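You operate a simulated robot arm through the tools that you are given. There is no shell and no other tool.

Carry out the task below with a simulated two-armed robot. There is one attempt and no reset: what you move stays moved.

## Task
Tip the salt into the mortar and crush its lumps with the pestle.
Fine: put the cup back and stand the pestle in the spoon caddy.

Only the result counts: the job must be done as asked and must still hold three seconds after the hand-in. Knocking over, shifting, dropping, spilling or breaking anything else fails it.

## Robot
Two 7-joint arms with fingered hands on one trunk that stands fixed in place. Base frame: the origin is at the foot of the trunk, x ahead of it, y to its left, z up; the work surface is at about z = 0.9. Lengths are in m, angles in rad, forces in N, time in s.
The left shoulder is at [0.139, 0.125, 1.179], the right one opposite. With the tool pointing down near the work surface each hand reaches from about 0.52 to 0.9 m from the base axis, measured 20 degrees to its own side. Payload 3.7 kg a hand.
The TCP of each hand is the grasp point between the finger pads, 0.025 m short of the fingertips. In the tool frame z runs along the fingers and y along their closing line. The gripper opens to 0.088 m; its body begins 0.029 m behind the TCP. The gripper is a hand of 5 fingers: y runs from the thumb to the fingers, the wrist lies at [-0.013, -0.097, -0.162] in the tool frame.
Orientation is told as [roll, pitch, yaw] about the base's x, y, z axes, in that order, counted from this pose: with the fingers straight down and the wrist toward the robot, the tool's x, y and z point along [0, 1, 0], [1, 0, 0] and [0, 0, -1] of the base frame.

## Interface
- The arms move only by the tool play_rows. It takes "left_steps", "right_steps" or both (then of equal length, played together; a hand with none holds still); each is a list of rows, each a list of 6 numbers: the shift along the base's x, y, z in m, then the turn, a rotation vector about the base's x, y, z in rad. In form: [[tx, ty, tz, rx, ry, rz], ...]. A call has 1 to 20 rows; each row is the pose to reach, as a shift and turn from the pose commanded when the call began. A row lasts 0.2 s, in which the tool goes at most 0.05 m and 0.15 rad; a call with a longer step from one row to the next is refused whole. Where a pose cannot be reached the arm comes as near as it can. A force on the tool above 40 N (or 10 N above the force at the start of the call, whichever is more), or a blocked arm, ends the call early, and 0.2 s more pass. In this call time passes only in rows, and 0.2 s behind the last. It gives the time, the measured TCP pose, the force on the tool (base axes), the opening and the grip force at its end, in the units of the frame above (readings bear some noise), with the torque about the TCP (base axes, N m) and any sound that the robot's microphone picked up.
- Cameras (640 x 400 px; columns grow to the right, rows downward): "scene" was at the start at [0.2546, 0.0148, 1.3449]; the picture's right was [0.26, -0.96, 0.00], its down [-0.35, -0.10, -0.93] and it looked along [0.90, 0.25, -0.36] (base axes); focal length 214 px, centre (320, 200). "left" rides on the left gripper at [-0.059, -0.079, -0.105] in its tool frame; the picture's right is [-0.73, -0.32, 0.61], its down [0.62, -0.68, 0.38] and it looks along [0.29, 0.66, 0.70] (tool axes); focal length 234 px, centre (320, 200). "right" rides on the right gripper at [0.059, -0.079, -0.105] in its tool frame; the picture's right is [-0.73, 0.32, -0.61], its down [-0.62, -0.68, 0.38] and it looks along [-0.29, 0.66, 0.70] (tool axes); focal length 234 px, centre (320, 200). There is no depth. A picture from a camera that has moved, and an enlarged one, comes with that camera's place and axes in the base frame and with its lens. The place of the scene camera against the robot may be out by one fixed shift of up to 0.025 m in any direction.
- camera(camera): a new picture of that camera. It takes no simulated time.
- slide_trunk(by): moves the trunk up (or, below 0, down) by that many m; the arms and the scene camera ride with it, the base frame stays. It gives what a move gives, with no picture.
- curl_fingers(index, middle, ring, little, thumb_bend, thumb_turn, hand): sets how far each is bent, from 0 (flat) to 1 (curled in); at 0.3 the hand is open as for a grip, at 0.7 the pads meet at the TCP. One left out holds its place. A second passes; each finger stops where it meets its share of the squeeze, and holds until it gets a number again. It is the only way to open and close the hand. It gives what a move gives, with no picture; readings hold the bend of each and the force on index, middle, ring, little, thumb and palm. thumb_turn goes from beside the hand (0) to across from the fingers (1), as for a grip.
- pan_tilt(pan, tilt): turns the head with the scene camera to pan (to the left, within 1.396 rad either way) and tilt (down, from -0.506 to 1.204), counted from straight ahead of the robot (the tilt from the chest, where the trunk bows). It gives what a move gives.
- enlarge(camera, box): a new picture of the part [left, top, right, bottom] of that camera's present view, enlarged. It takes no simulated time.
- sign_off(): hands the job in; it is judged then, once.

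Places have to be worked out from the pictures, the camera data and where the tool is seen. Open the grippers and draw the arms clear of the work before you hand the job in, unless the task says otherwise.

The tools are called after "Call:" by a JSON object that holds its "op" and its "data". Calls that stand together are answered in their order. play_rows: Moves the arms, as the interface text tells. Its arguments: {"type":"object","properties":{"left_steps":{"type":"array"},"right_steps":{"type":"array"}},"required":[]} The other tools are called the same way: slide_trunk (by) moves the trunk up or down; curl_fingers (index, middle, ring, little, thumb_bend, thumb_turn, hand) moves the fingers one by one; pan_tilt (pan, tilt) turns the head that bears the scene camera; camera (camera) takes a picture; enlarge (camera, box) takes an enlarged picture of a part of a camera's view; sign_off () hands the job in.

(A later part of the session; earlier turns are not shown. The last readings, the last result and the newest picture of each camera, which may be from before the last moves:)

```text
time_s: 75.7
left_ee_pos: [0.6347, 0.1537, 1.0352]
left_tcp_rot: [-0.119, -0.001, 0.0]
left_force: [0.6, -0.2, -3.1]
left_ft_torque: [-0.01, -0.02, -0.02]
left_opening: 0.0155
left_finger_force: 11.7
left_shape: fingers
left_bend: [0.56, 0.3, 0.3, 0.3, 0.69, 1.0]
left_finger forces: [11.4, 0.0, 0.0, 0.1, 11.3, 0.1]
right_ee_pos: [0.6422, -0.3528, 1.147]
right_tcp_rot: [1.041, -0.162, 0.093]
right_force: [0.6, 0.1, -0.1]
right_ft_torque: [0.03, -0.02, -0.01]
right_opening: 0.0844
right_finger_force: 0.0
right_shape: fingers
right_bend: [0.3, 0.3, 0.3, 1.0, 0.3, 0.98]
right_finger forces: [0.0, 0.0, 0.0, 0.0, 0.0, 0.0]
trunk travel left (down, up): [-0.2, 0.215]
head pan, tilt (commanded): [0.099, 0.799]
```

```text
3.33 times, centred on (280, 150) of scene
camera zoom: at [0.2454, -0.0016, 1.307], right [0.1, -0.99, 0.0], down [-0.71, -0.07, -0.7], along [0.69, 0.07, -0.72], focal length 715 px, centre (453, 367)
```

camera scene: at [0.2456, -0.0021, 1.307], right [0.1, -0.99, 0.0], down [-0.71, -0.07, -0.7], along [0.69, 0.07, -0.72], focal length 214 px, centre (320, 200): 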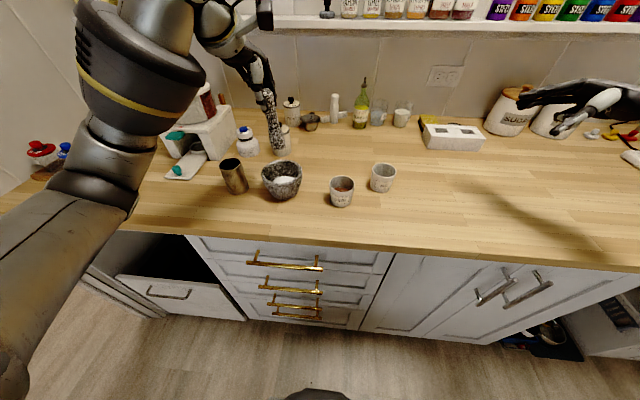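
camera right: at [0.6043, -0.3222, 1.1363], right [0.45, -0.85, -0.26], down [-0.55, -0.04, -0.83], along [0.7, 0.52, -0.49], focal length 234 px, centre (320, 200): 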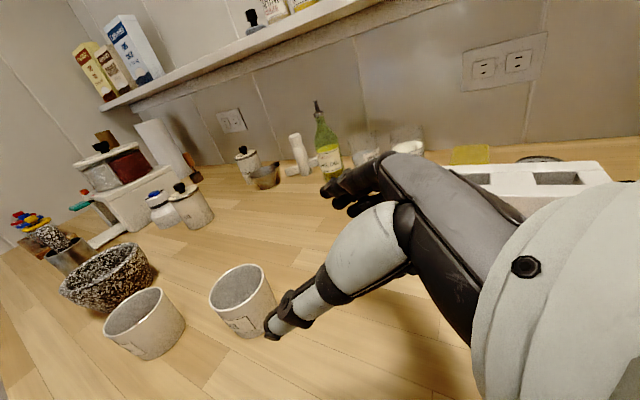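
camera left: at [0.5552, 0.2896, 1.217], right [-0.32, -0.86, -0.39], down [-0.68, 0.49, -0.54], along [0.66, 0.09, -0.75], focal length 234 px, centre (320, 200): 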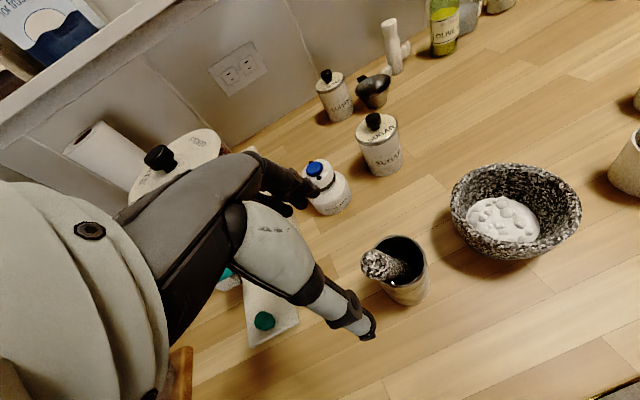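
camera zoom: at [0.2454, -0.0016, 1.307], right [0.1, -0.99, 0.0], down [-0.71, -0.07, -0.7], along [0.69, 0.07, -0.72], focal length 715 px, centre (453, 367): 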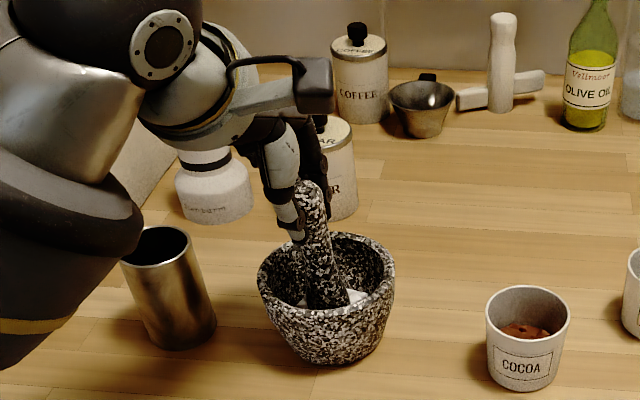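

Still only the pestle's weight on the sensor, so I continue in small steps toward the mortar floor.

Call:
{"op": "play_rows", "data": {"left_steps": [[0, 0, -0.003, 0, 0, 0], [0, 0, -0.006, 0, 0, 0], [0, 0, -0.009, 0, 0, 0]]}}

Call:
{"op": "enlarge", "data": {"camera": "left", "box": [230, 140, 470, 340]}}

```text
time_s: 76.5
left_ee_pos: [0.6349, 0.1549, 1.0269]
left_tcp_rot: [-0.119, 0.002, 0.0]
left_force: [0.8, 0.0, -2.7]
left_ft_torque: [-0.03, 0.01, 0.01]
left_opening: 0.0159
left_finger_force: 11.9
left_shape: fingers
left_bend: [0.56, 0.3, 0.3, 0.3, 0.69, 1.0]
left_finger forces: [11.4, 0.0, 0.0, 0.0, 11.3, 0.0]
right_ee_pos: [0.6432, -0.3517, 1.1465]
right_tcp_rot: [1.041, -0.162, 0.094]
right_force: [0.1, -0.3, -0.8]
right_ft_torque: [-0.01, 0.02, 0.02]
right_opening: 0.0845
right_finger_force: 0.1
right_shape: fingers
right_bend: [0.3, 0.3, 0.3, 1.0, 0.3, 0.98]
right_finger forces: [0.0, 0.0, 0.0, 0.0, 0.1, 0.1]
trunk travel left (down, up): [-0.2, 0.215]
head pan, tilt (commanded): [0.099, 0.799]
```

```text
2.00 times, centred on (350, 240) of left
camera zoom: at [0.5549, 0.1091, 1.1371], right [-0.32, -0.79, -0.52], down [-0.68, 0.57, -0.45], along [0.66, 0.21, -0.73], focal length 468 px, centre (260, 120)
```

zoom: 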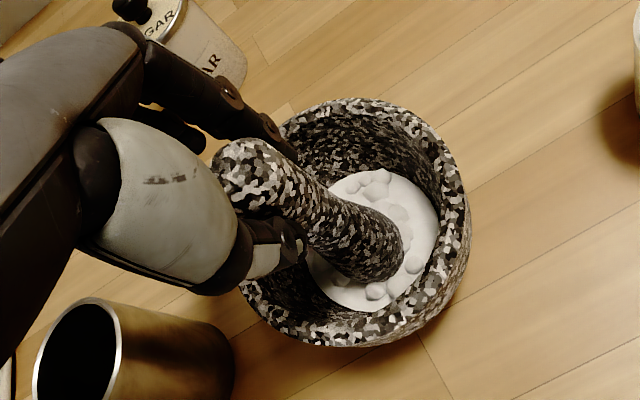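

The end now seems to be just entering the salt surface. I keep going in 3 mm steps, watching force.

Call:
{"op": "play_rows", "data": {"left_steps": [[0, 0, -0.003, 0, 0, 0], [0, 0, -0.006, 0, 0, 0], [0, 0, -0.009, 0, 0, 0]]}}

Call:
{"op": "enlarge", "data": {"camera": "left", "box": [230, 140, 470, 340]}}

Call:
{"op": "enlarge", "data": {"camera": "scene", "box": [220, 110, 320, 210]}}

```text
time_s: 77.2
left_ee_pos: [0.633, 0.1547, 1.0217]
left_tcp_rot: [-0.12, -0.012, -0.001]
left_force: [1.5, -2.6, 20.9]
left_ft_torque: [-0.16, -0.22, -0.02]
left_opening: 0.0152
left_finger_force: 14.0
left_shape: fingers
left_bend: [0.52, 0.3, 0.3, 0.3, 0.73, 1.0]
left_finger forces: [14.8, 0.0, 0.0, 0.0, 12.8, 0.0]
right_ee_pos: [0.6411, -0.3538, 1.1481]
right_tcp_rot: [1.041, -0.167, 0.092]
right_force: [0.6, 0.5, 0.1]
right_ft_torque: [0.0, 0.0, 0.01]
right_opening: 0.0846
right_finger_force: 0.1
right_shape: fingers
right_bend: [0.3, 0.3, 0.3, 1.0, 0.3, 0.98]
right_finger forces: [0.0, 0.0, 0.1, 0.0, 0.0, 0.0]
trunk travel left (down, up): [-0.2, 0.215]
head pan, tilt (commanded): [0.099, 0.799]
```

```text
2.00 times, centred on (350, 240) of left
camera zoom: at [0.5521, 0.1085, 1.1319], right [-0.32, -0.79, -0.52], down [-0.68, 0.57, -0.46], along [0.66, 0.2, -0.72], focal length 468 px, centre (260, 120)
```

zoom: 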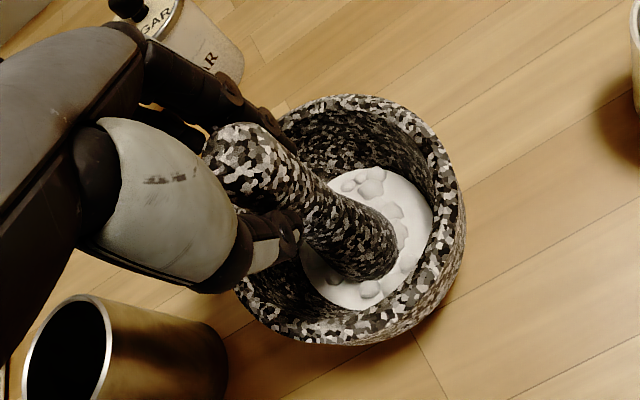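

```text
4.00 times, centred on (270, 160) of scene
camera zoom: at [0.2429, -0.0023, 1.308], right [0.1, -0.99, 0.0], down [-0.71, -0.07, -0.7], along [0.69, 0.07, -0.72], focal length 858 px, centre (520, 360)
```

zoom: 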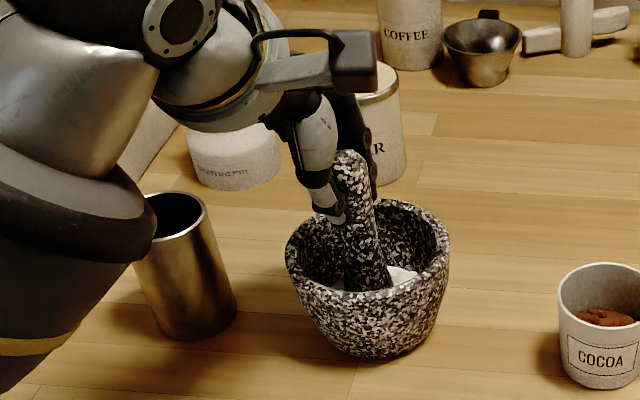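

Contact with 21 N. I lift 2.5 cm to see what happened to the lumps under the pestle.

Call:
{"op": "play_rows", "data": {"left_steps": [[0, 0, 0.01, 0, 0, 0], [0, 0, 0.025, 0, 0, 0]]}}

Call:
{"op": "enlarge", "data": {"camera": "left", "box": [330, 160, 450, 290]}}

Call:
{"op": "enlarge", "data": {"camera": "left", "box": [230, 140, 470, 340]}}

```text
time_s: 77.8
left_ee_pos: [0.635, 0.1547, 1.0398]
left_tcp_rot: [-0.118, 0.005, 0.0]
left_force: [1.1, 0.1, -1.6]
left_ft_torque: [0.03, 0.01, 0.04]
left_opening: 0.0157
left_finger_force: 11.3
left_shape: fingers
left_bend: [0.53, 0.3, 0.3, 0.3, 0.72, 1.0]
left_finger forces: [11.5, 0.0, 0.1, 0.0, 11.4, 0.0]
right_ee_pos: [0.6423, -0.3525, 1.1469]
right_tcp_rot: [1.041, -0.16, 0.093]
right_force: [-0.1, -1.3, 0.9]
right_ft_torque: [-0.02, 0.02, -0.02]
right_opening: 0.0848
right_finger_force: 0.1
right_shape: fingers
right_bend: [0.3, 0.3, 0.3, 1.0, 0.3, 0.98]
right_finger forces: [0.0, 0.1, 0.0, 0.1, 0.1, 0.0]
trunk travel left (down, up): [-0.2, 0.215]
head pan, tilt (commanded): [0.099, 0.799]
```

```text
3.08 times, centred on (390, 225) of left
camera zoom: at [0.555, 0.1088, 1.1507], right [-0.33, -0.79, -0.52], down [-0.68, 0.57, -0.45], along [0.65, 0.21, -0.73], focal length 720 px, centre (105, 123)
```

zoom: 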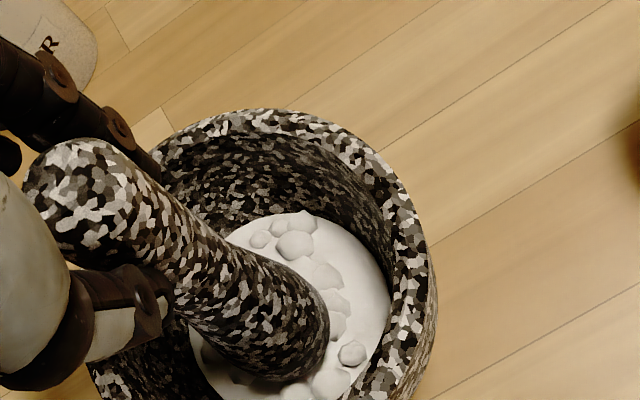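

```text
2.00 times, centred on (350, 240) of left
camera zoom: at [0.555, 0.1088, 1.1507], right [-0.33, -0.79, -0.52], down [-0.68, 0.57, -0.45], along [0.65, 0.21, -0.73], focal length 468 px, centre (260, 120)
```

zoom: 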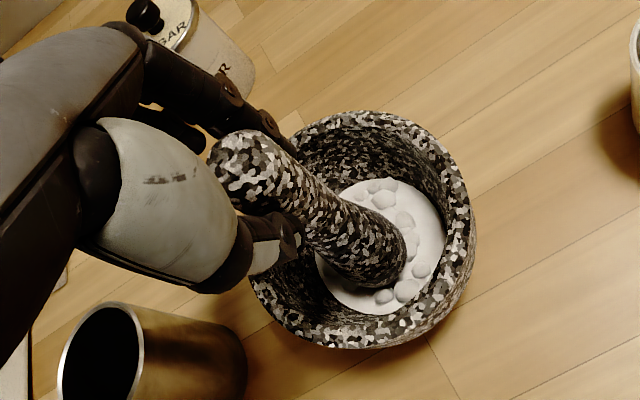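

Only the lumps directly beneath may be affected so far. I re-centre and strengthen the grip (index harder) before pounding.

Call:
{"op": "curl_fingers", "data": {"hand": "left", "index": 1.0}}

Call:
{"op": "enlarge", "data": {"camera": "left", "box": [230, 140, 470, 340]}}

Call:
{"op": "enlarge", "data": {"camera": "scene", "box": [220, 110, 320, 210]}}

```text
time_s: 78.8
left_ee_pos: [0.6356, 0.1548, 1.0418]
left_tcp_rot: [-0.117, 0.0, 0.001]
left_force: [1.0, -0.6, -2.6]
left_ft_torque: [0.05, 0.0, -0.02]
left_opening: 0.0157
left_finger_force: 11.5
left_shape: fingers
left_bend: [0.53, 0.3, 0.3, 0.3, 0.72, 1.0]
left_finger forces: [11.3, 0.0, 0.0, 0.1, 11.3, 0.0]
right_ee_pos: [0.6428, -0.3521, 1.1462]
right_tcp_rot: [1.04, -0.161, 0.092]
right_force: [-0.6, -0.2, -1.0]
right_ft_torque: [0.01, 0.03, 0.03]
right_opening: 0.0845
right_finger_force: 0.1
right_shape: fingers
right_bend: [0.3, 0.3, 0.3, 1.0, 0.3, 0.98]
right_finger forces: [0.0, 0.1, 0.0, 0.0, 0.0, 0.0]
trunk travel left (down, up): [-0.2, 0.215]
head pan, tilt (commanded): [0.099, 0.799]
```

```text
2.00 times, centred on (350, 240) of left
camera zoom: at [0.5552, 0.109, 1.152], right [-0.32, -0.79, -0.52], down [-0.68, 0.57, -0.45], along [0.66, 0.21, -0.73], focal length 468 px, centre (260, 120)
```

zoom: 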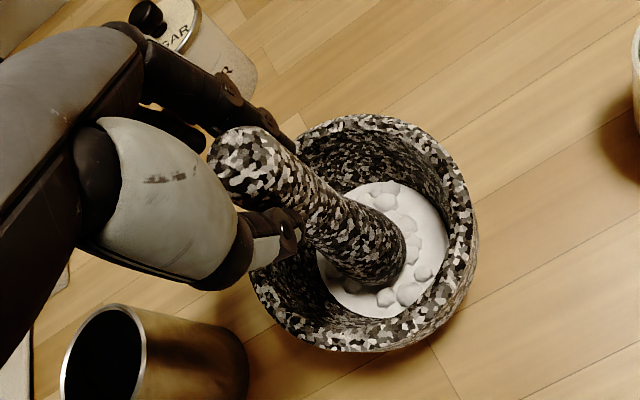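

```text
4.00 times, centred on (270, 160) of scene
camera zoom: at [0.2454, -0.0015, 1.307], right [0.1, -0.99, 0.0], down [-0.71, -0.07, -0.7], along [0.69, 0.07, -0.72], focal length 858 px, centre (520, 360)
```

zoom: 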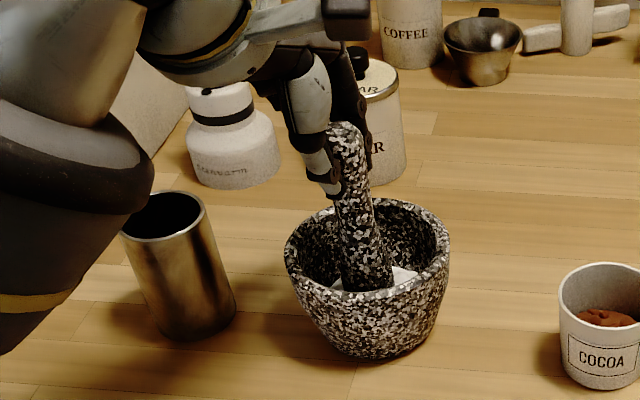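

Both digits saturate at 11.3 N, so the pestle floats between them. Setting the thumb to a definite position (0.73) will give the grip a stiff side and re-centre the pestle.

Call:
{"op": "curl_fingers", "data": {"hand": "left", "index": 1.0, "thumb_bend": 0.73}}

Call:
{"op": "enlarge", "data": {"camera": "left", "box": [230, 140, 470, 340]}}

```text
time_s: 79.8
left_ee_pos: [0.6354, 0.1546, 1.0416]
left_tcp_rot: [-0.118, 0.001, 0.0]
left_force: [0.8, 0.2, -2.6]
left_ft_torque: [0.02, 0.04, -0.02]
left_opening: 0.016
left_finger_force: 9.8
left_shape: fingers
left_bend: [0.58, 0.3, 0.3, 0.3, 0.65, 1.0]
left_finger forces: [9.3, 0.1, 0.1, 0.0, 9.4, 0.0]
right_ee_pos: [0.6424, -0.3532, 1.146]
right_tcp_rot: [1.041, -0.162, 0.093]
right_force: [0.3, 0.0, 0.1]
right_ft_torque: [-0.01, 0.01, 0.04]
right_opening: 0.0843
right_finger_force: 0.0
right_shape: fingers
right_bend: [0.3, 0.3, 0.3, 1.0, 0.3, 0.98]
right_finger forces: [0.1, 0.0, 0.1, 0.0, 0.0, 0.0]
trunk travel left (down, up): [-0.2, 0.215]
head pan, tilt (commanded): [0.099, 0.799]
```

```text
2.00 times, centred on (350, 240) of left
camera zoom: at [0.5552, 0.109, 1.152], right [-0.32, -0.79, -0.52], down [-0.68, 0.57, -0.45], along [0.66, 0.21, -0.73], focal length 468 px, centre (260, 120)
```

zoom: 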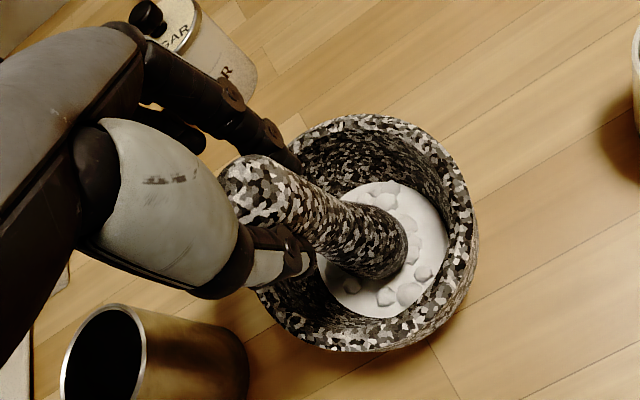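

The pestle is centred and held stiffly now. I pound at five spots (centre and four around it), pressing with moderate depth.

Call:
{"op": "play_rows", "data": {"left_steps": [[-0.003, 0, 0, 0, 0, 0], [-0.003, 0, -0.024, 0, 0, 0], [-0.003, 0, -0.028, 0, 0, 0], [-0.003, 0, 0, 0, 0, 0], [0.009, 0, 0, 0, 0, 0], [0.009, 0, -0.022, 0, 0, 0], [0.009, 0, -0.025, 0, 0, 0], [0.009, 0, 0, 0, 0, 0], [-0.015, 0, 0, 0, 0, 0], [-0.015, 0, -0.022, 0, 0, 0], [-0.015, 0, -0.025, 0, 0, 0], [-0.015, 0, 0, 0, 0, 0], [-0.003, 0.012, 0, 0, 0, 0], [-0.003, 0.012, -0.022, 0, 0, 0], [-0.003, 0.012, -0.025, 0, 0, 0], [-0.003, 0.012, 0, 0, 0, 0], [-0.003, -0.012, 0, 0, 0, 0], [-0.003, -0.012, -0.022, 0, 0, 0], [-0.003, -0.012, -0.025, 0, 0, 0], [-0.003, -0.012, 0.005, 0, 0, 0]]}}

Call:
{"op": "enlarge", "data": {"camera": "left", "box": [230, 140, 470, 340]}}

Call:
{"op": "enlarge", "data": {"camera": "scene", "box": [220, 110, 320, 210]}}

```text
time_s: 84.0
left_ee_pos: [0.6309, 0.142, 1.0472]
left_tcp_rot: [-0.117, 0.001, 0.0]
left_force: [0.0, -0.2, -1.6]
left_ft_torque: [0.03, -0.04, -0.01]
left_opening: 0.0159
left_finger_force: 9.2
left_shape: fingers
left_bend: [0.71, 0.3, 0.3, 0.3, 0.63, 1.0]
left_finger forces: [9.3, 0.0, 0.0, 0.1, 9.5, 0.0]
right_ee_pos: [0.6424, -0.353, 1.1466]
right_tcp_rot: [1.04, -0.163, 0.093]
right_force: [-0.1, -0.1, 0.1]
right_ft_torque: [0.0, 0.01, 0.01]
right_opening: 0.0842
right_finger_force: 0.0
right_shape: fingers
right_bend: [0.3, 0.3, 0.3, 1.0, 0.3, 0.98]
right_finger forces: [0.0, 0.1, 0.1, 0.1, 0.0, 0.1]
trunk travel left (down, up): [-0.2, 0.215]
head pan, tilt (commanded): [0.099, 0.799]
```

```text
2.00 times, centred on (350, 240) of left
camera zoom: at [0.5514, 0.0964, 1.158], right [-0.32, -0.79, -0.52], down [-0.68, 0.57, -0.45], along [0.66, 0.21, -0.73], focal length 468 px, centre (260, 120)
```

zoom: 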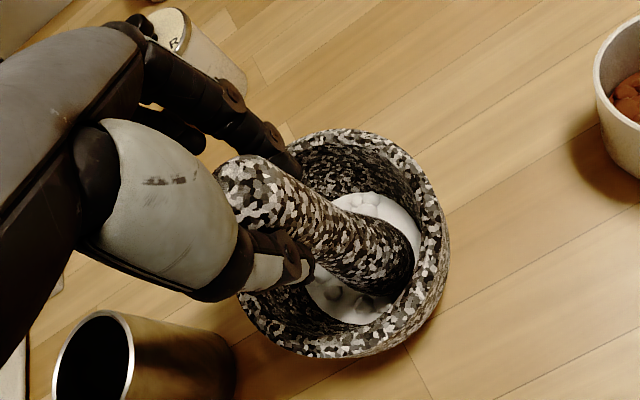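

```text
4.00 times, centred on (270, 160) of scene
camera zoom: at [0.2446, -0.002, 1.3071], right [0.1, -0.99, 0.0], down [-0.71, -0.07, -0.7], along [0.69, 0.07, -0.72], focal length 858 px, centre (520, 360)
```

zoom: 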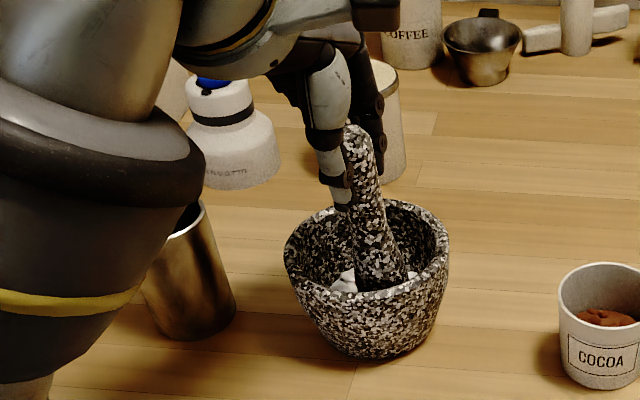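

I raise the pestle well above the bowl to inspect the salt.

Call:
{"op": "play_rows", "data": {"left_steps": [[0, 0.005, 0.03, 0, 0, 0], [0, 0.01, 0.06, 0, 0, 0], [0, 0.012, 0.095, 0, 0, 0]]}}

Call:
{"op": "enlarge", "data": {"camera": "left", "box": [230, 140, 470, 340]}}

Call:
{"op": "enlarge", "data": {"camera": "left", "box": [350, 180, 450, 280]}}

Call:
{"op": "camera", "data": {"camera": "scene"}}

```text
time_s: 84.8
left_ee_pos: [0.6318, 0.1559, 1.1441]
left_tcp_rot: [-0.118, 0.0, -0.001]
left_force: [-0.1, 0.5, -2.2]
left_ft_torque: [0.0, 0.0, 0.03]
left_opening: 0.0157
left_finger_force: 9.2
left_shape: fingers
left_bend: [0.71, 0.3, 0.3, 0.3, 0.63, 1.0]
left_finger forces: [9.2, 0.1, 0.1, 0.0, 9.3, 0.1]
right_ee_pos: [0.6411, -0.3529, 1.1479]
right_tcp_rot: [1.04, -0.164, 0.092]
right_force: [0.0, -0.4, -0.5]
right_ft_torque: [0.01, 0.02, -0.01]
right_opening: 0.0846
right_finger_force: 0.1
right_shape: fingers
right_bend: [0.3, 0.3, 0.3, 1.0, 0.3, 0.98]
right_finger forces: [0.0, 0.0, 0.1, 0.1, 0.0, 0.1]
trunk travel left (down, up): [-0.2, 0.215]
head pan, tilt (commanded): [0.099, 0.799]
```

```text
2.00 times, centred on (350, 240) of left
camera zoom: at [0.5504, 0.1097, 1.2544], right [-0.32, -0.79, -0.52], down [-0.68, 0.57, -0.45], along [0.66, 0.21, -0.73], focal length 468 px, centre (260, 120)
```

zoom: 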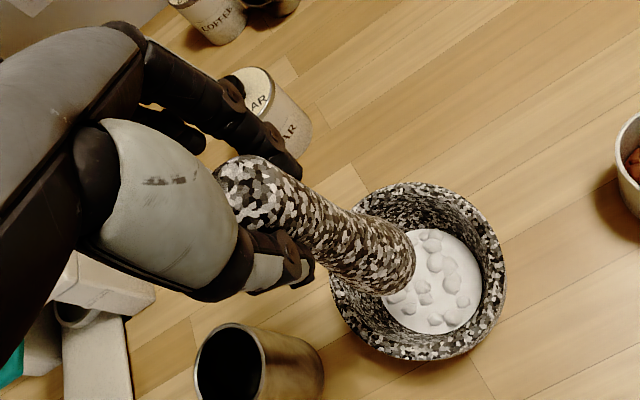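

```text
4.00 times, centred on (400, 230) of left
camera zoom: at [0.5504, 0.1097, 1.2544], right [-0.32, -0.79, -0.52], down [-0.68, 0.57, -0.45], along [0.66, 0.21, -0.73], focal length 937 px, centre (0, 80)
```

zoom: 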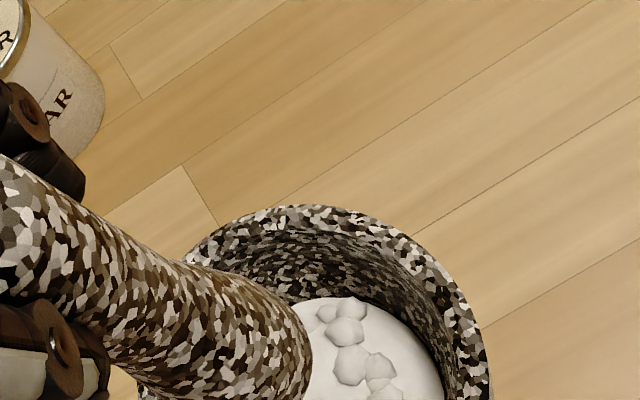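

```text
taken
camera scene: at [0.2445, -0.0019, 1.3073], right [0.1, -0.99, 0.0], down [-0.71, -0.07, -0.7], along [0.69, 0.07, -0.72], focal length 214 px, centre (320, 200)
```

scene: 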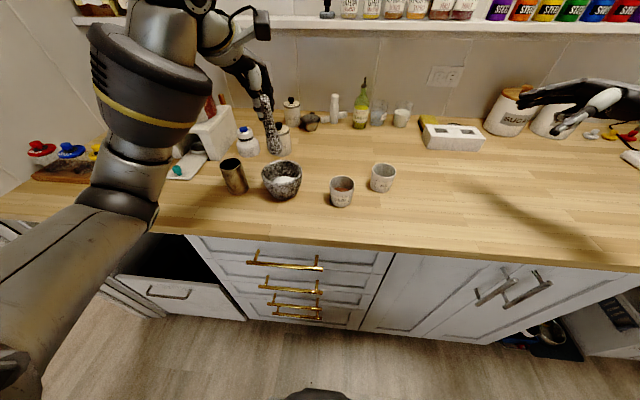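

I zoom on the salt bed to compare the lumps with before.

Call:
{"op": "enlarge", "data": {"camera": "left", "box": [390, 220, 470, 290]}}

Call:
{"op": "enlarge", "data": {"camera": "scene", "box": [230, 80, 310, 210]}}

```text
5.71 times, centred on (430, 255) of left
camera zoom: at [0.5504, 0.1097, 1.2544], right [-0.32, -0.79, -0.52], down [-0.68, 0.57, -0.45], along [0.66, 0.21, -0.73], focal length 1338 px, centre (-309, -114)
```

zoom: 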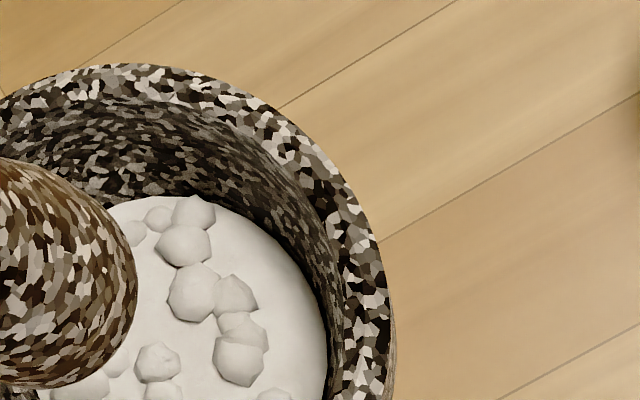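

```text
3.08 times, centred on (270, 145) of scene
camera zoom: at [0.2445, -0.0019, 1.3073], right [0.1, -0.99, 0.0], down [-0.71, -0.07, -0.7], along [0.69, 0.07, -0.72], focal length 660 px, centre (474, 369)
```

zoom: 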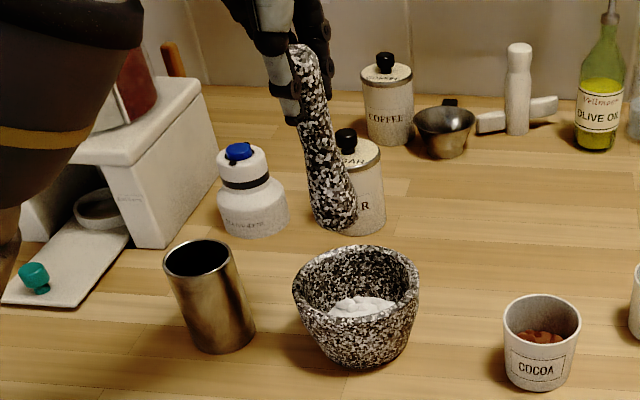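

I use the parked right hand's camera as a second viewpoint onto the mortar.

Call:
{"op": "camera", "data": {"camera": "right"}}

```text
taken
camera right: at [0.5531, -0.4225, 1.2367], right [0.45, -0.85, -0.26], down [-0.55, -0.04, -0.83], along [0.7, 0.52, -0.49], focal length 234 px, centre (320, 200)
```

right: 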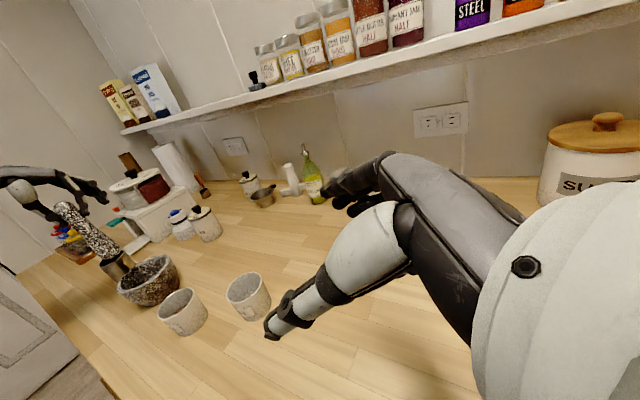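

That angle is too flat to see the salt. I shift the left hand 7 cm aside so its own camera sees the whole salt bed.

Call:
{"op": "play_rows", "data": {"left_steps": [[0, 0.035, 0, 0, 0, 0], [0, 0.07, 0, 0, 0, 0]]}}

Call:
{"op": "enlarge", "data": {"camera": "left", "box": [420, 130, 560, 250]}}

```text
time_s: 85.5
left_ee_pos: [0.6285, 0.2276, 1.1418]
left_tcp_rot: [-0.118, -0.001, 0.0]
left_force: [-0.7, -0.1, -1.8]
left_ft_torque: [0.0, 0.01, 0.01]
left_opening: 0.0155
left_finger_force: 9.1
left_shape: fingers
left_bend: [0.71, 0.3, 0.3, 0.3, 0.63, 1.0]
left_finger forces: [9.2, 0.0, 0.0, 0.0, 9.2, 0.0]
right_ee_pos: [0.6432, -0.3532, 1.1464]
right_tcp_rot: [1.041, -0.163, 0.093]
right_force: [-0.3, -0.6, 0.5]
right_ft_torque: [0.01, 0.02, 0.01]
right_opening: 0.0845
right_finger_force: 0.0
right_shape: fingers
right_bend: [0.3, 0.3, 0.3, 1.0, 0.3, 0.98]
right_finger forces: [0.1, 0.1, 0.0, 0.0, 0.1, 0.1]
trunk travel left (down, up): [-0.2, 0.215]
head pan, tilt (commanded): [0.099, 0.799]
```

```text
3.33 times, centred on (490, 190) of left
camera zoom: at [0.5495, 0.1812, 1.2517], right [-0.32, -0.79, -0.52], down [-0.68, 0.57, -0.45], along [0.66, 0.21, -0.73], focal length 781 px, centre (-247, 233)
```

zoom: 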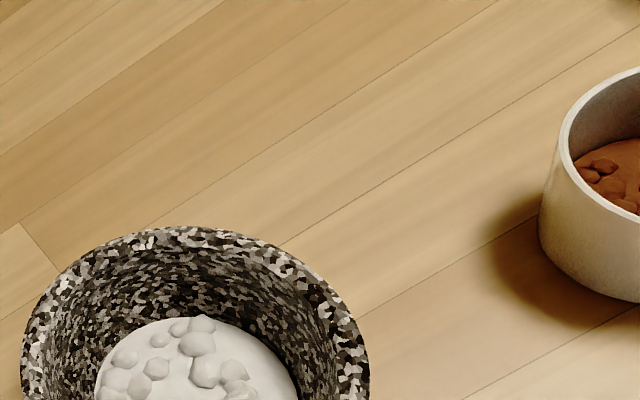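

Call:
{"op": "enlarge", "data": {"camera": "left", "box": [410, 190, 510, 290]}}

```text
4.00 times, centred on (460, 240) of left
camera zoom: at [0.5495, 0.1812, 1.2517], right [-0.32, -0.79, -0.52], down [-0.68, 0.57, -0.45], along [0.66, 0.21, -0.73], focal length 937 px, centre (-240, 40)
```

zoom: 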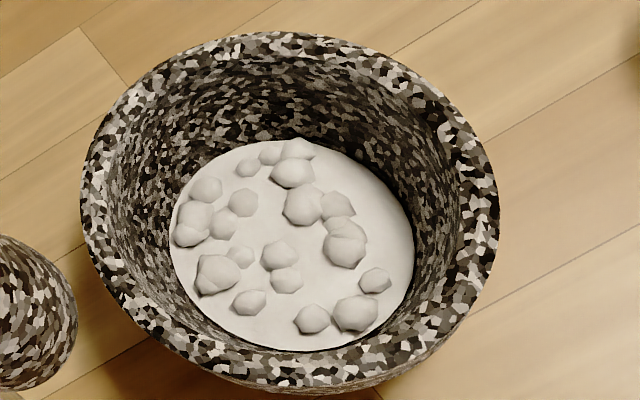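

All about 20 lumps are still there, so the strokes have not crushed anything yet, and no crunch was reported. I'll place the pestle at the exact bowl centre (its end sits about (-0.004, -0.008) from the TCP) and press harder while watching the force and sound.

Call:
{"op": "play_rows", "data": {"left_steps": [[0.006, -0.035, 0, 0, 0, 0], [0.013, -0.0715, 0, 0, 0, 0], [0.013, -0.0715, -0.04, 0, 0, 0], [0.013, -0.0715, -0.08, 0, 0, 0], [0.013, -0.0715, -0.11, 0, 0, 0], [0.013, -0.0715, -0.122, 0, 0, 0], [0.013, -0.0715, -0.128, 0, 0, 0], [0.013, -0.0715, -0.128, 0, 0, 0]]}}

Call:
{"op": "enlarge", "data": {"camera": "left", "box": [230, 140, 470, 340]}}

Call:
{"op": "enlarge", "data": {"camera": "scene", "box": [220, 110, 320, 210]}}

```text
time_s: 87.2
left_ee_pos: [0.6443, 0.1536, 1.0197]
left_tcp_rot: [-0.121, -0.011, 0.002]
left_force: [0.9, -1.9, 22.9]
left_ft_torque: [-0.11, -0.02, -0.01]
left_opening: 0.0148
left_finger_force: 12.0
left_shape: fingers
left_bend: [0.72, 0.3, 0.3, 0.3, 0.63, 1.0]
left_finger forces: [14.0, 0.0, 0.0, 0.1, 11.1, 0.0]
right_ee_pos: [0.6403, -0.3528, 1.1492]
right_tcp_rot: [1.04, -0.166, 0.093]
right_force: [0.2, 0.2, -0.2]
right_ft_torque: [0.02, 0.0, -0.01]
right_opening: 0.0844
right_finger_force: 0.0
right_shape: fingers
right_bend: [0.3, 0.3, 0.3, 1.0, 0.3, 0.98]
right_finger forces: [0.0, 0.1, 0.0, 0.0, 0.0, 0.0]
trunk travel left (down, up): [-0.2, 0.215]
head pan, tilt (commanded): [0.099, 0.799]
```

```text
2.00 times, centred on (350, 240) of left
camera zoom: at [0.5633, 0.1073, 1.1294], right [-0.32, -0.79, -0.52], down [-0.68, 0.57, -0.46], along [0.66, 0.21, -0.72], focal length 468 px, centre (260, 120)
```

zoom: 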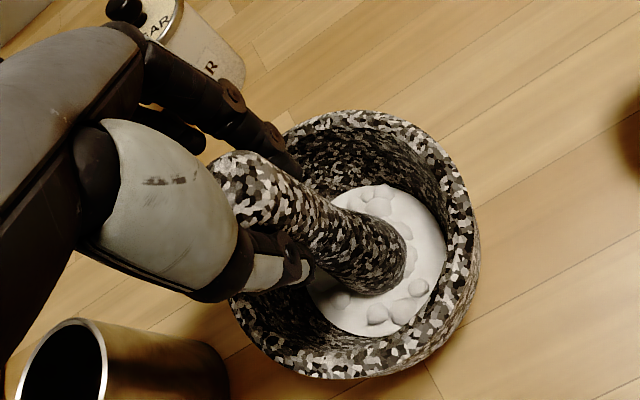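

```text
4.00 times, centred on (270, 160) of scene
camera zoom: at [0.2426, -0.0022, 1.308], right [0.1, -0.99, 0.0], down [-0.71, -0.07, -0.7], along [0.69, 0.07, -0.72], focal length 858 px, centre (520, 360)
```

zoom: 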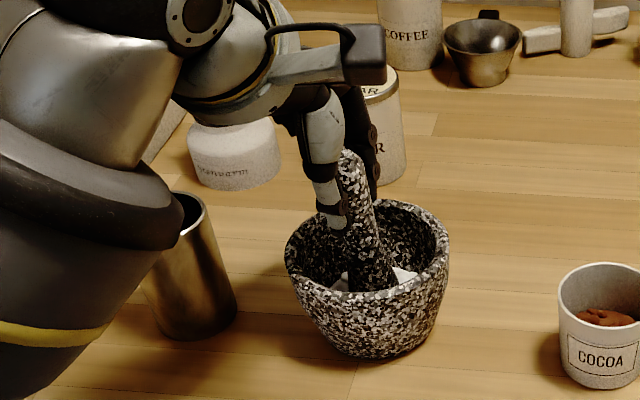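

Pressing with 23 N gives no sound yet. I now grind: small circles of 12 mm radius while keeping downward pressure.

Call:
{"op": "play_rows", "data": {"left_steps": [[0.006, 0, 0.002, 0, 0, 0], [0.012, 0, 0.002, 0, 0, 0], [0.0104, 0.006, 0.002, 0, 0, 0], [0.006, 0.0104, 0.002, 0, 0, 0], [0, 0.012, 0.002, 0, 0, 0], [-0.006, 0.0104, 0.002, 0, 0, 0], [-0.0104, 0.006, 0.002, 0, 0, 0], [-0.012, 0, 0.002, 0, 0, 0], [-0.0104, -0.006, 0.002, 0, 0, 0], [-0.006, -0.0104, 0.002, 0, 0, 0], [0, -0.012, 0.002, 0, 0, 0], [0.006, -0.0104, 0.002, 0, 0, 0], [0.0104, -0.006, 0.002, 0, 0, 0], [0.012, 0, 0.002, 0, 0, 0], [0.006, 0, 0.002, 0, 0, 0], [0, 0, 0.002, 0, 0, 0]]}}

Call:
{"op": "enlarge", "data": {"camera": "left", "box": [230, 140, 470, 340]}}

Call:
{"op": "enlarge", "data": {"camera": "scene", "box": [220, 110, 320, 210]}}

```text
time_s: 90.7
left_ee_pos: [0.6437, 0.1535, 1.0183]
left_tcp_rot: [-0.119, -0.002, 0.001]
left_force: [0.8, -0.2, 11.2]
left_ft_torque: [-0.09, -0.07, -0.03]
left_opening: 0.0138
left_finger_force: 10.8
left_shape: fingers
left_bend: [0.72, 0.3, 0.3, 0.3, 0.64, 1.0]
left_finger forces: [11.7, 0.0, 0.0, 0.1, 9.9, 0.0]
right_ee_pos: [0.6411, -0.3542, 1.1475]
right_tcp_rot: [1.041, -0.164, 0.093]
right_force: [-0.2, -0.3, 0.5]
right_ft_torque: [0.02, 0.0, 0.0]
right_opening: 0.0848
right_finger_force: 0.0
right_shape: fingers
right_bend: [0.3, 0.3, 0.3, 1.0, 0.3, 0.98]
right_finger forces: [0.0, 0.0, 0.0, 0.0, 0.0, 0.1]
trunk travel left (down, up): [-0.2, 0.215]
head pan, tilt (commanded): [0.099, 0.799]
```

```text
2.00 times, centred on (350, 240) of left
camera zoom: at [0.563, 0.1079, 1.1275], right [-0.32, -0.79, -0.52], down [-0.68, 0.57, -0.46], along [0.66, 0.21, -0.72], focal length 468 px, centre (260, 120)
```

zoom: 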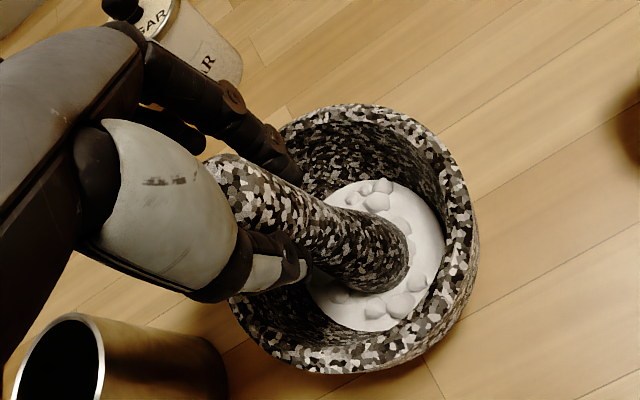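

```text
4.00 times, centred on (270, 160) of scene
camera zoom: at [0.2442, -0.0019, 1.3073], right [0.1, -0.99, 0.0], down [-0.71, -0.07, -0.7], along [0.69, 0.07, -0.72], focal length 858 px, centre (520, 360)
```

zoom: 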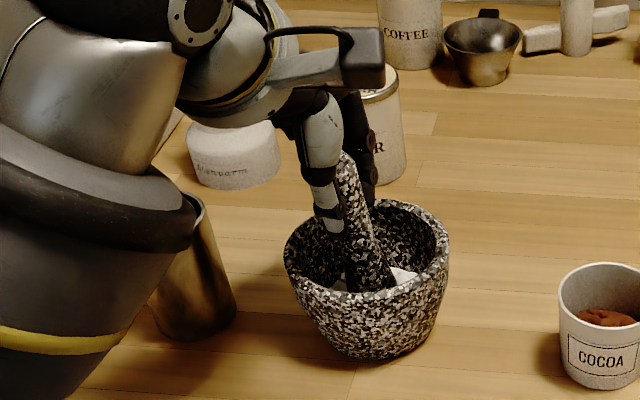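

Mechanically the grinding works (11 N at the end, mortar unmoved). I do more, a bit harder and with a wider circle.

Call:
{"op": "play_rows", "data": {"left_steps": [[0.008, 0, -0.002, 0, 0, 0], [0.016, 0, -0.002, 0, 0, 0], [0.0113, 0.0113, -0.002, 0, 0, 0], [0, 0.016, -0.002, 0, 0, 0], [-0.0113, 0.0113, -0.002, 0, 0, 0], [-0.016, 0, -0.002, 0, 0, 0], [-0.0113, -0.0113, -0.002, 0, 0, 0], [0, -0.016, -0.002, 0, 0, 0], [0.0113, -0.0113, -0.002, 0, 0, 0], [0.016, 0, -0.002, 0, 0, 0], [0.0113, 0.0113, -0.002, 0, 0, 0], [0, 0.016, -0.002, 0, 0, 0], [-0.0113, 0.0113, -0.002, 0, 0, 0], [-0.016, 0, -0.002, 0, 0, 0], [-0.0113, -0.0113, -0.002, 0, 0, 0], [0, -0.016, -0.002, 0, 0, 0], [0.0113, -0.0113, -0.002, 0, 0, 0], [0.016, 0, -0.002, 0, 0, 0], [0.008, 0, -0.002, 0, 0, 0], [0, 0, -0.002, 0, 0, 0]]}}

Call:
{"op": "enlarge", "data": {"camera": "left", "box": [230, 140, 470, 340]}}

Call:
{"op": "enlarge", "data": {"camera": "scene", "box": [220, 110, 320, 210]}}

```text
time_s: 94.8
left_ee_pos: [0.643, 0.1522, 1.0138]
left_tcp_rot: [-0.12, 0.002, 0.0]
left_force: [-0.1, 1.1, 0.5]
left_ft_torque: [0.0, 0.0, -0.01]
left_opening: 0.0
left_finger_force: 0.8
left_shape: fingers
left_bend: [0.73, 0.3, 0.3, 0.3, 0.71, 1.0]
left_finger forces: [0.0, 0.0, 0.1, 0.5, 0.1, 0.1]
right_ee_pos: [0.6429, -0.3523, 1.1466]
right_tcp_rot: [1.04, -0.162, 0.094]
right_force: [-0.2, -0.2, -0.7]
right_ft_torque: [0.01, 0.01, 0.0]
right_opening: 0.0844
right_finger_force: 0.1
right_shape: fingers
right_bend: [0.3, 0.3, 0.3, 1.0, 0.3, 0.98]
right_finger forces: [0.0, 0.0, 0.0, 0.1, 0.1, 0.0]
trunk travel left (down, up): [-0.2, 0.215]
head pan, tilt (commanded): [0.099, 0.799]
```

```text
2.00 times, centred on (350, 240) of left
camera zoom: at [0.5637, 0.1064, 1.1233], right [-0.32, -0.79, -0.52], down [-0.68, 0.57, -0.45], along [0.66, 0.21, -0.73], focal length 468 px, centre (260, 120)
```

zoom: 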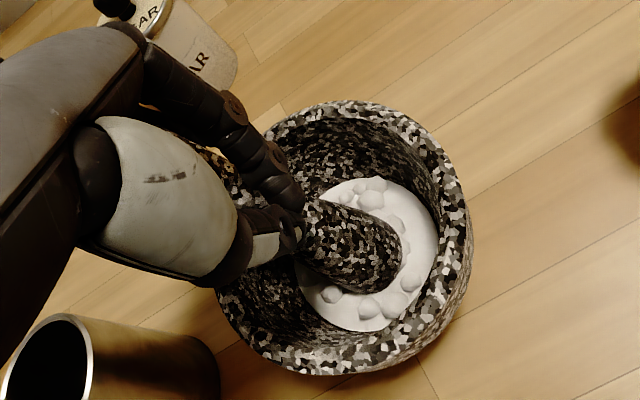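

```text
4.00 times, centred on (270, 160) of scene
camera zoom: at [0.2455, -0.0016, 1.3069], right [0.1, -0.99, 0.0], down [-0.71, -0.07, -0.7], along [0.69, 0.07, -0.72], focal length 858 px, centre (520, 360)
```

zoom: 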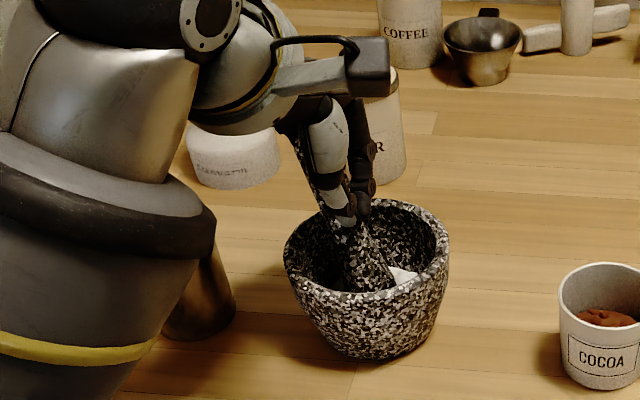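

The pestle slipped out of the pinch and now leans inside the mortar. I open index and thumb, so it comes to rest against the mortar's rim, and look.

Call:
{"op": "curl_fingers", "data": {"hand": "left", "index": 0.3, "thumb_bend": 0.3}}

Call:
{"op": "camera", "data": {"camera": "left"}}

Call:
{"op": "enlarge", "data": {"camera": "scene", "box": [220, 90, 340, 210]}}

Call:
{"op": "camera", "data": {"camera": "right"}}

```text
time_s: 95.8
left_ee_pos: [0.6431, 0.1532, 1.0129]
left_tcp_rot: [-0.119, 0.001, 0.0]
left_force: [1.0, 0.1, -0.9]
left_ft_torque: [-0.01, 0.0, -0.02]
left_opening: 0.0846
left_finger_force: 0.2
left_shape: fingers
left_bend: [0.3, 0.3, 0.3, 0.3, 0.3, 0.98]
left_finger forces: [0.0, 0.0, 0.0, 0.1, 0.0, 0.0]
right_ee_pos: [0.6425, -0.3534, 1.1471]
right_tcp_rot: [1.041, -0.161, 0.091]
right_force: [-0.3, -0.8, -0.6]
right_ft_torque: [0.0, -0.03, 0.03]
right_opening: 0.0845
right_finger_force: 0.0
right_shape: fingers
right_bend: [0.3, 0.3, 0.3, 1.0, 0.3, 0.98]
right_finger forces: [0.0, 0.1, 0.1, 0.0, 0.2, 0.0]
trunk travel left (down, up): [-0.2, 0.215]
head pan, tilt (commanded): [0.099, 0.799]
```

```text
taken
camera left: at [0.5635, 0.1063, 1.1241], right [-0.32, -0.79, -0.52], down [-0.68, 0.57, -0.45], along [0.66, 0.21, -0.73], focal length 234 px, centre (320, 200)
```

left: 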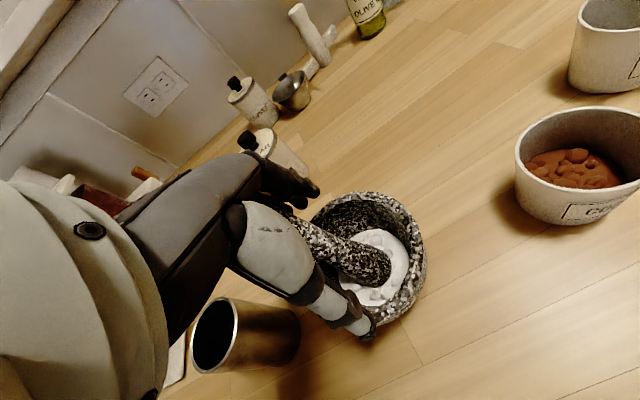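

```text
3.33 times, centred on (280, 150) of scene
camera zoom: at [0.2452, -0.0016, 1.3071], right [0.1, -0.99, 0.0], down [-0.71, -0.07, -0.7], along [0.69, 0.07, -0.72], focal length 715 px, centre (453, 367)
```

zoom: 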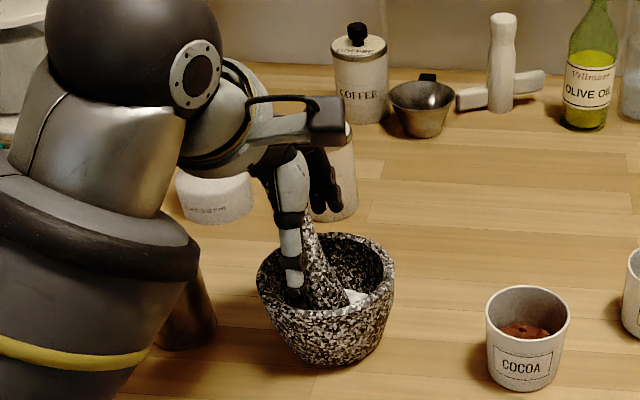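

```text
taken
camera right: at [0.5538, -0.4221, 1.2362], right [0.45, -0.85, -0.26], down [-0.55, -0.04, -0.83], along [0.7, 0.52, -0.49], focal length 234 px, centre (320, 200)
```

right: 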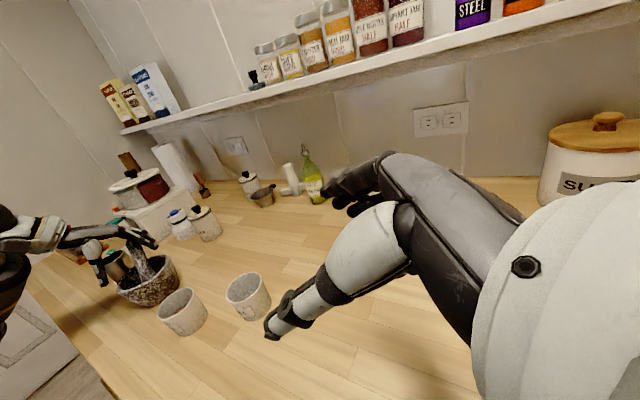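

I raise the open hand straight up to free it from the leaning pestle.

Call:
{"op": "play_rows", "data": {"left_steps": [[0, 0, 0.025, 0, 0, 0], [0, 0, 0.05, 0, 0, 0], [0, 0, 0.08, 0, 0, 0], [-0.01, -0.005, 0.12, 0, 0, 0], [-0.02, -0.01, 0.15, 0, 0, 0]]}}

Call:
{"op": "enlarge", "data": {"camera": "left", "box": [310, 160, 490, 310]}}

Call:
{"op": "enlarge", "data": {"camera": "scene", "box": [210, 90, 350, 210]}}

```text
time_s: 97.0
left_ee_pos: [0.622, 0.1411, 1.1624]
left_tcp_rot: [-0.119, 0.0, 0.0]
left_force: [-0.3, 0.3, -0.6]
left_ft_torque: [0.01, 0.02, 0.01]
left_opening: 0.0843
left_finger_force: 0.0
left_shape: fingers
left_bend: [0.3, 0.3, 0.3, 0.3, 0.3, 0.98]
left_finger forces: [0.0, 0.0, 0.1, 0.1, 0.1, 0.0]
right_ee_pos: [0.6415, -0.3528, 1.1472]
right_tcp_rot: [1.041, -0.163, 0.092]
right_force: [0.4, -1.0, -0.4]
right_ft_torque: [0.01, -0.01, -0.01]
right_opening: 0.0844
right_finger_force: 0.0
right_shape: fingers
right_bend: [0.3, 0.3, 0.3, 1.0, 0.3, 0.98]
right_finger forces: [0.0, 0.0, 0.0, 0.1, 0.0, 0.0]
trunk travel left (down, up): [-0.2, 0.215]
head pan, tilt (commanded): [0.099, 0.799]
```

```text
2.67 times, centred on (400, 235) of left
camera zoom: at [0.542, 0.0964, 1.2731], right [-0.32, -0.79, -0.52], down [-0.68, 0.57, -0.45], along [0.66, 0.21, -0.73], focal length 624 px, centre (107, 107)
```

zoom: 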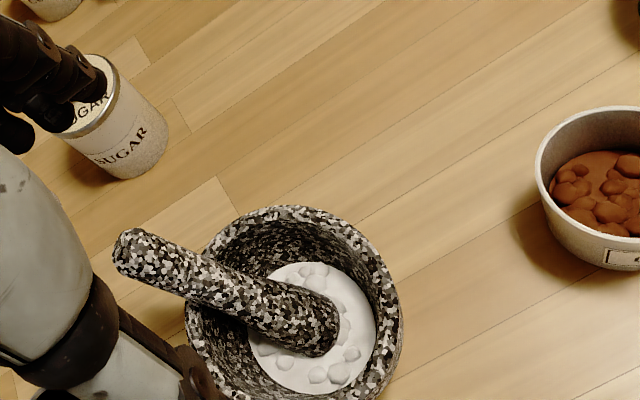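

```text
3.33 times, centred on (280, 150) of scene
camera zoom: at [0.2446, -0.0017, 1.3073], right [0.1, -0.99, 0.0], down [-0.71, -0.07, -0.7], along [0.69, 0.07, -0.72], focal length 715 px, centre (453, 367)
```

zoom: 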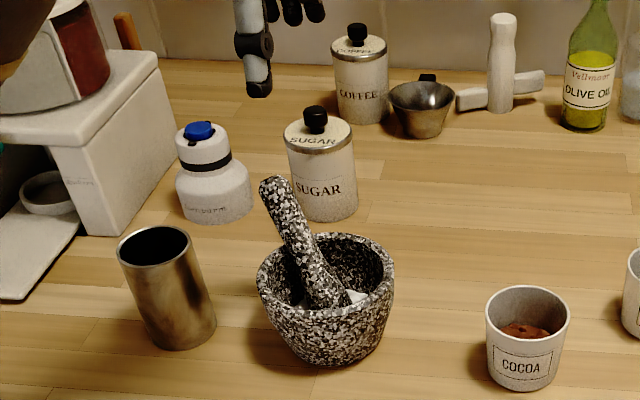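

The pestle leans safely in the mortar toward +y. I zoom on the salt to see whether lumps have changed.

Call:
{"op": "enlarge", "data": {"camera": "left", "box": [370, 220, 460, 310]}}

Call:
{"op": "enlarge", "data": {"camera": "left", "box": [310, 200, 430, 310]}}

```text
4.44 times, centred on (415, 265) of left
camera zoom: at [0.542, 0.0964, 1.2731], right [-0.32, -0.79, -0.52], down [-0.68, 0.57, -0.45], along [0.66, 0.21, -0.73], focal length 1041 px, centre (-102, -89)
```

zoom: 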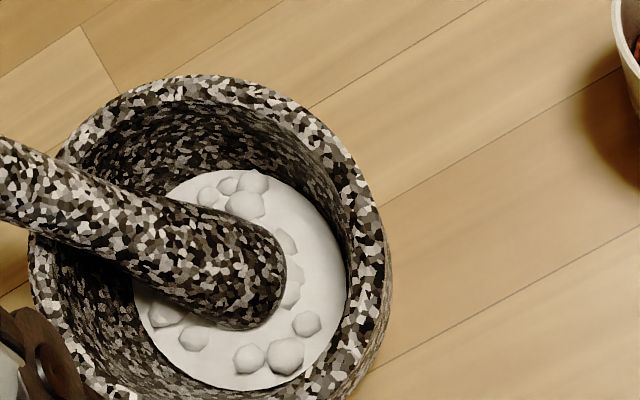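

```text
3.64 times, centred on (370, 255) of left
camera zoom: at [0.542, 0.0964, 1.2731], right [-0.32, -0.79, -0.52], down [-0.68, 0.57, -0.45], along [0.66, 0.21, -0.73], focal length 852 px, centre (138, 0)
```

zoom: 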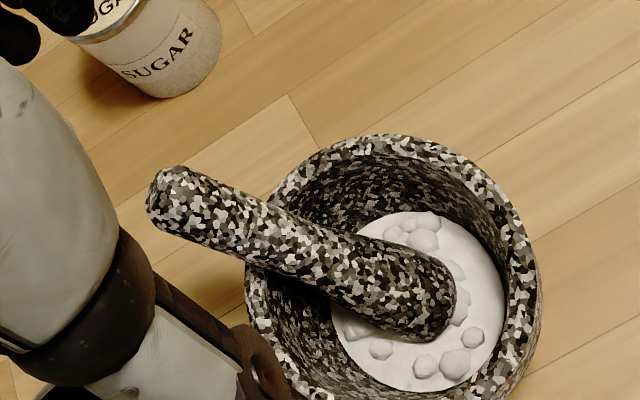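

Comparing sizes, the lumps have shrunk by roughly 15%, so grinding contact does work and must simply be continued. The pestle leans forward-left (cap about (0.69, 0.19, 1.01)); I line the hand up with it again, tilted to match, first from above.

Call:
{"op": "play_rows", "data": {"left_steps": [[0.012, 0.03, -0.005, -0.1, 0, 0], [0.025, 0.055, -0.02, -0.2, 0, 0], [0.038, 0.075, -0.055, -0.3, 0, 0], [0.05, 0.085, -0.09, -0.382, 0, 0]]}}

Call:
{"op": "enlarge", "data": {"camera": "left", "box": [280, 160, 480, 320]}}

Call:
{"op": "enlarge", "data": {"camera": "scene", "box": [210, 80, 350, 200]}}

```text
time_s: 98.0
left_ee_pos: [0.6759, 0.2308, 1.0719]
left_tcp_rot: [-0.5, 0.0, 0.0]
left_force: [-0.5, 0.0, -0.1]
left_ft_torque: [-0.04, -0.03, 0.04]
left_opening: 0.0845
left_finger_force: 0.0
left_shape: fingers
left_bend: [0.3, 0.3, 0.3, 0.3, 0.3, 0.98]
left_finger forces: [0.0, 0.0, 0.0, 0.0, 0.0, 0.0]
right_ee_pos: [0.6426, -0.3527, 1.1469]
right_tcp_rot: [1.039, -0.161, 0.091]
right_force: [0.5, 0.3, 0.1]
right_ft_torque: [-0.03, -0.02, 0.0]
right_opening: 0.0844
right_finger_force: 0.1
right_shape: fingers
right_bend: [0.3, 0.3, 0.3, 1.0, 0.3, 0.98]
right_finger forces: [0.1, 0.0, 0.0, 0.0, 0.0, 0.0]
trunk travel left (down, up): [-0.2, 0.215]
head pan, tilt (commanded): [0.099, 0.799]
```

```text
2.50 times, centred on (380, 240) of left
camera zoom: at [0.5981, 0.2289, 1.1909], right [-0.32, -0.93, -0.18], down [-0.68, 0.36, -0.64], along [0.66, -0.08, -0.75], focal length 585 px, centre (170, 100)
```

zoom: 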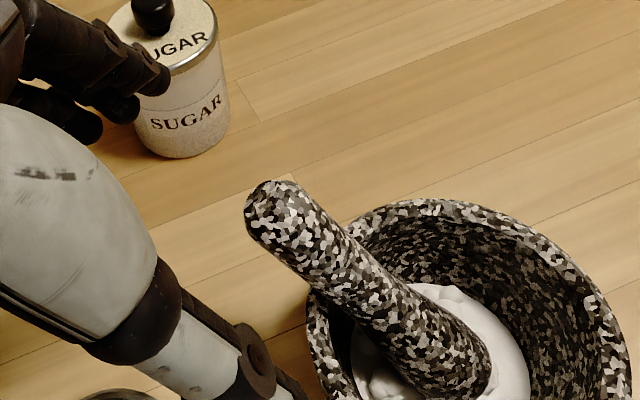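

```text
3.33 times, centred on (280, 140) of scene
camera zoom: at [0.2457, -0.0013, 1.3069], right [0.1, -0.99, 0.0], down [-0.71, -0.07, -0.7], along [0.69, 0.07, -0.72], focal length 715 px, centre (453, 400)
```

zoom: 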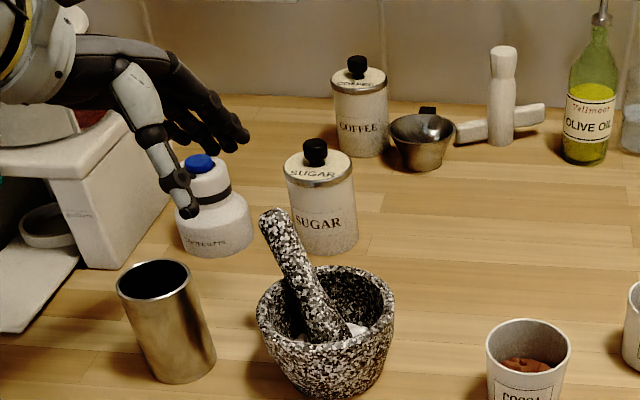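

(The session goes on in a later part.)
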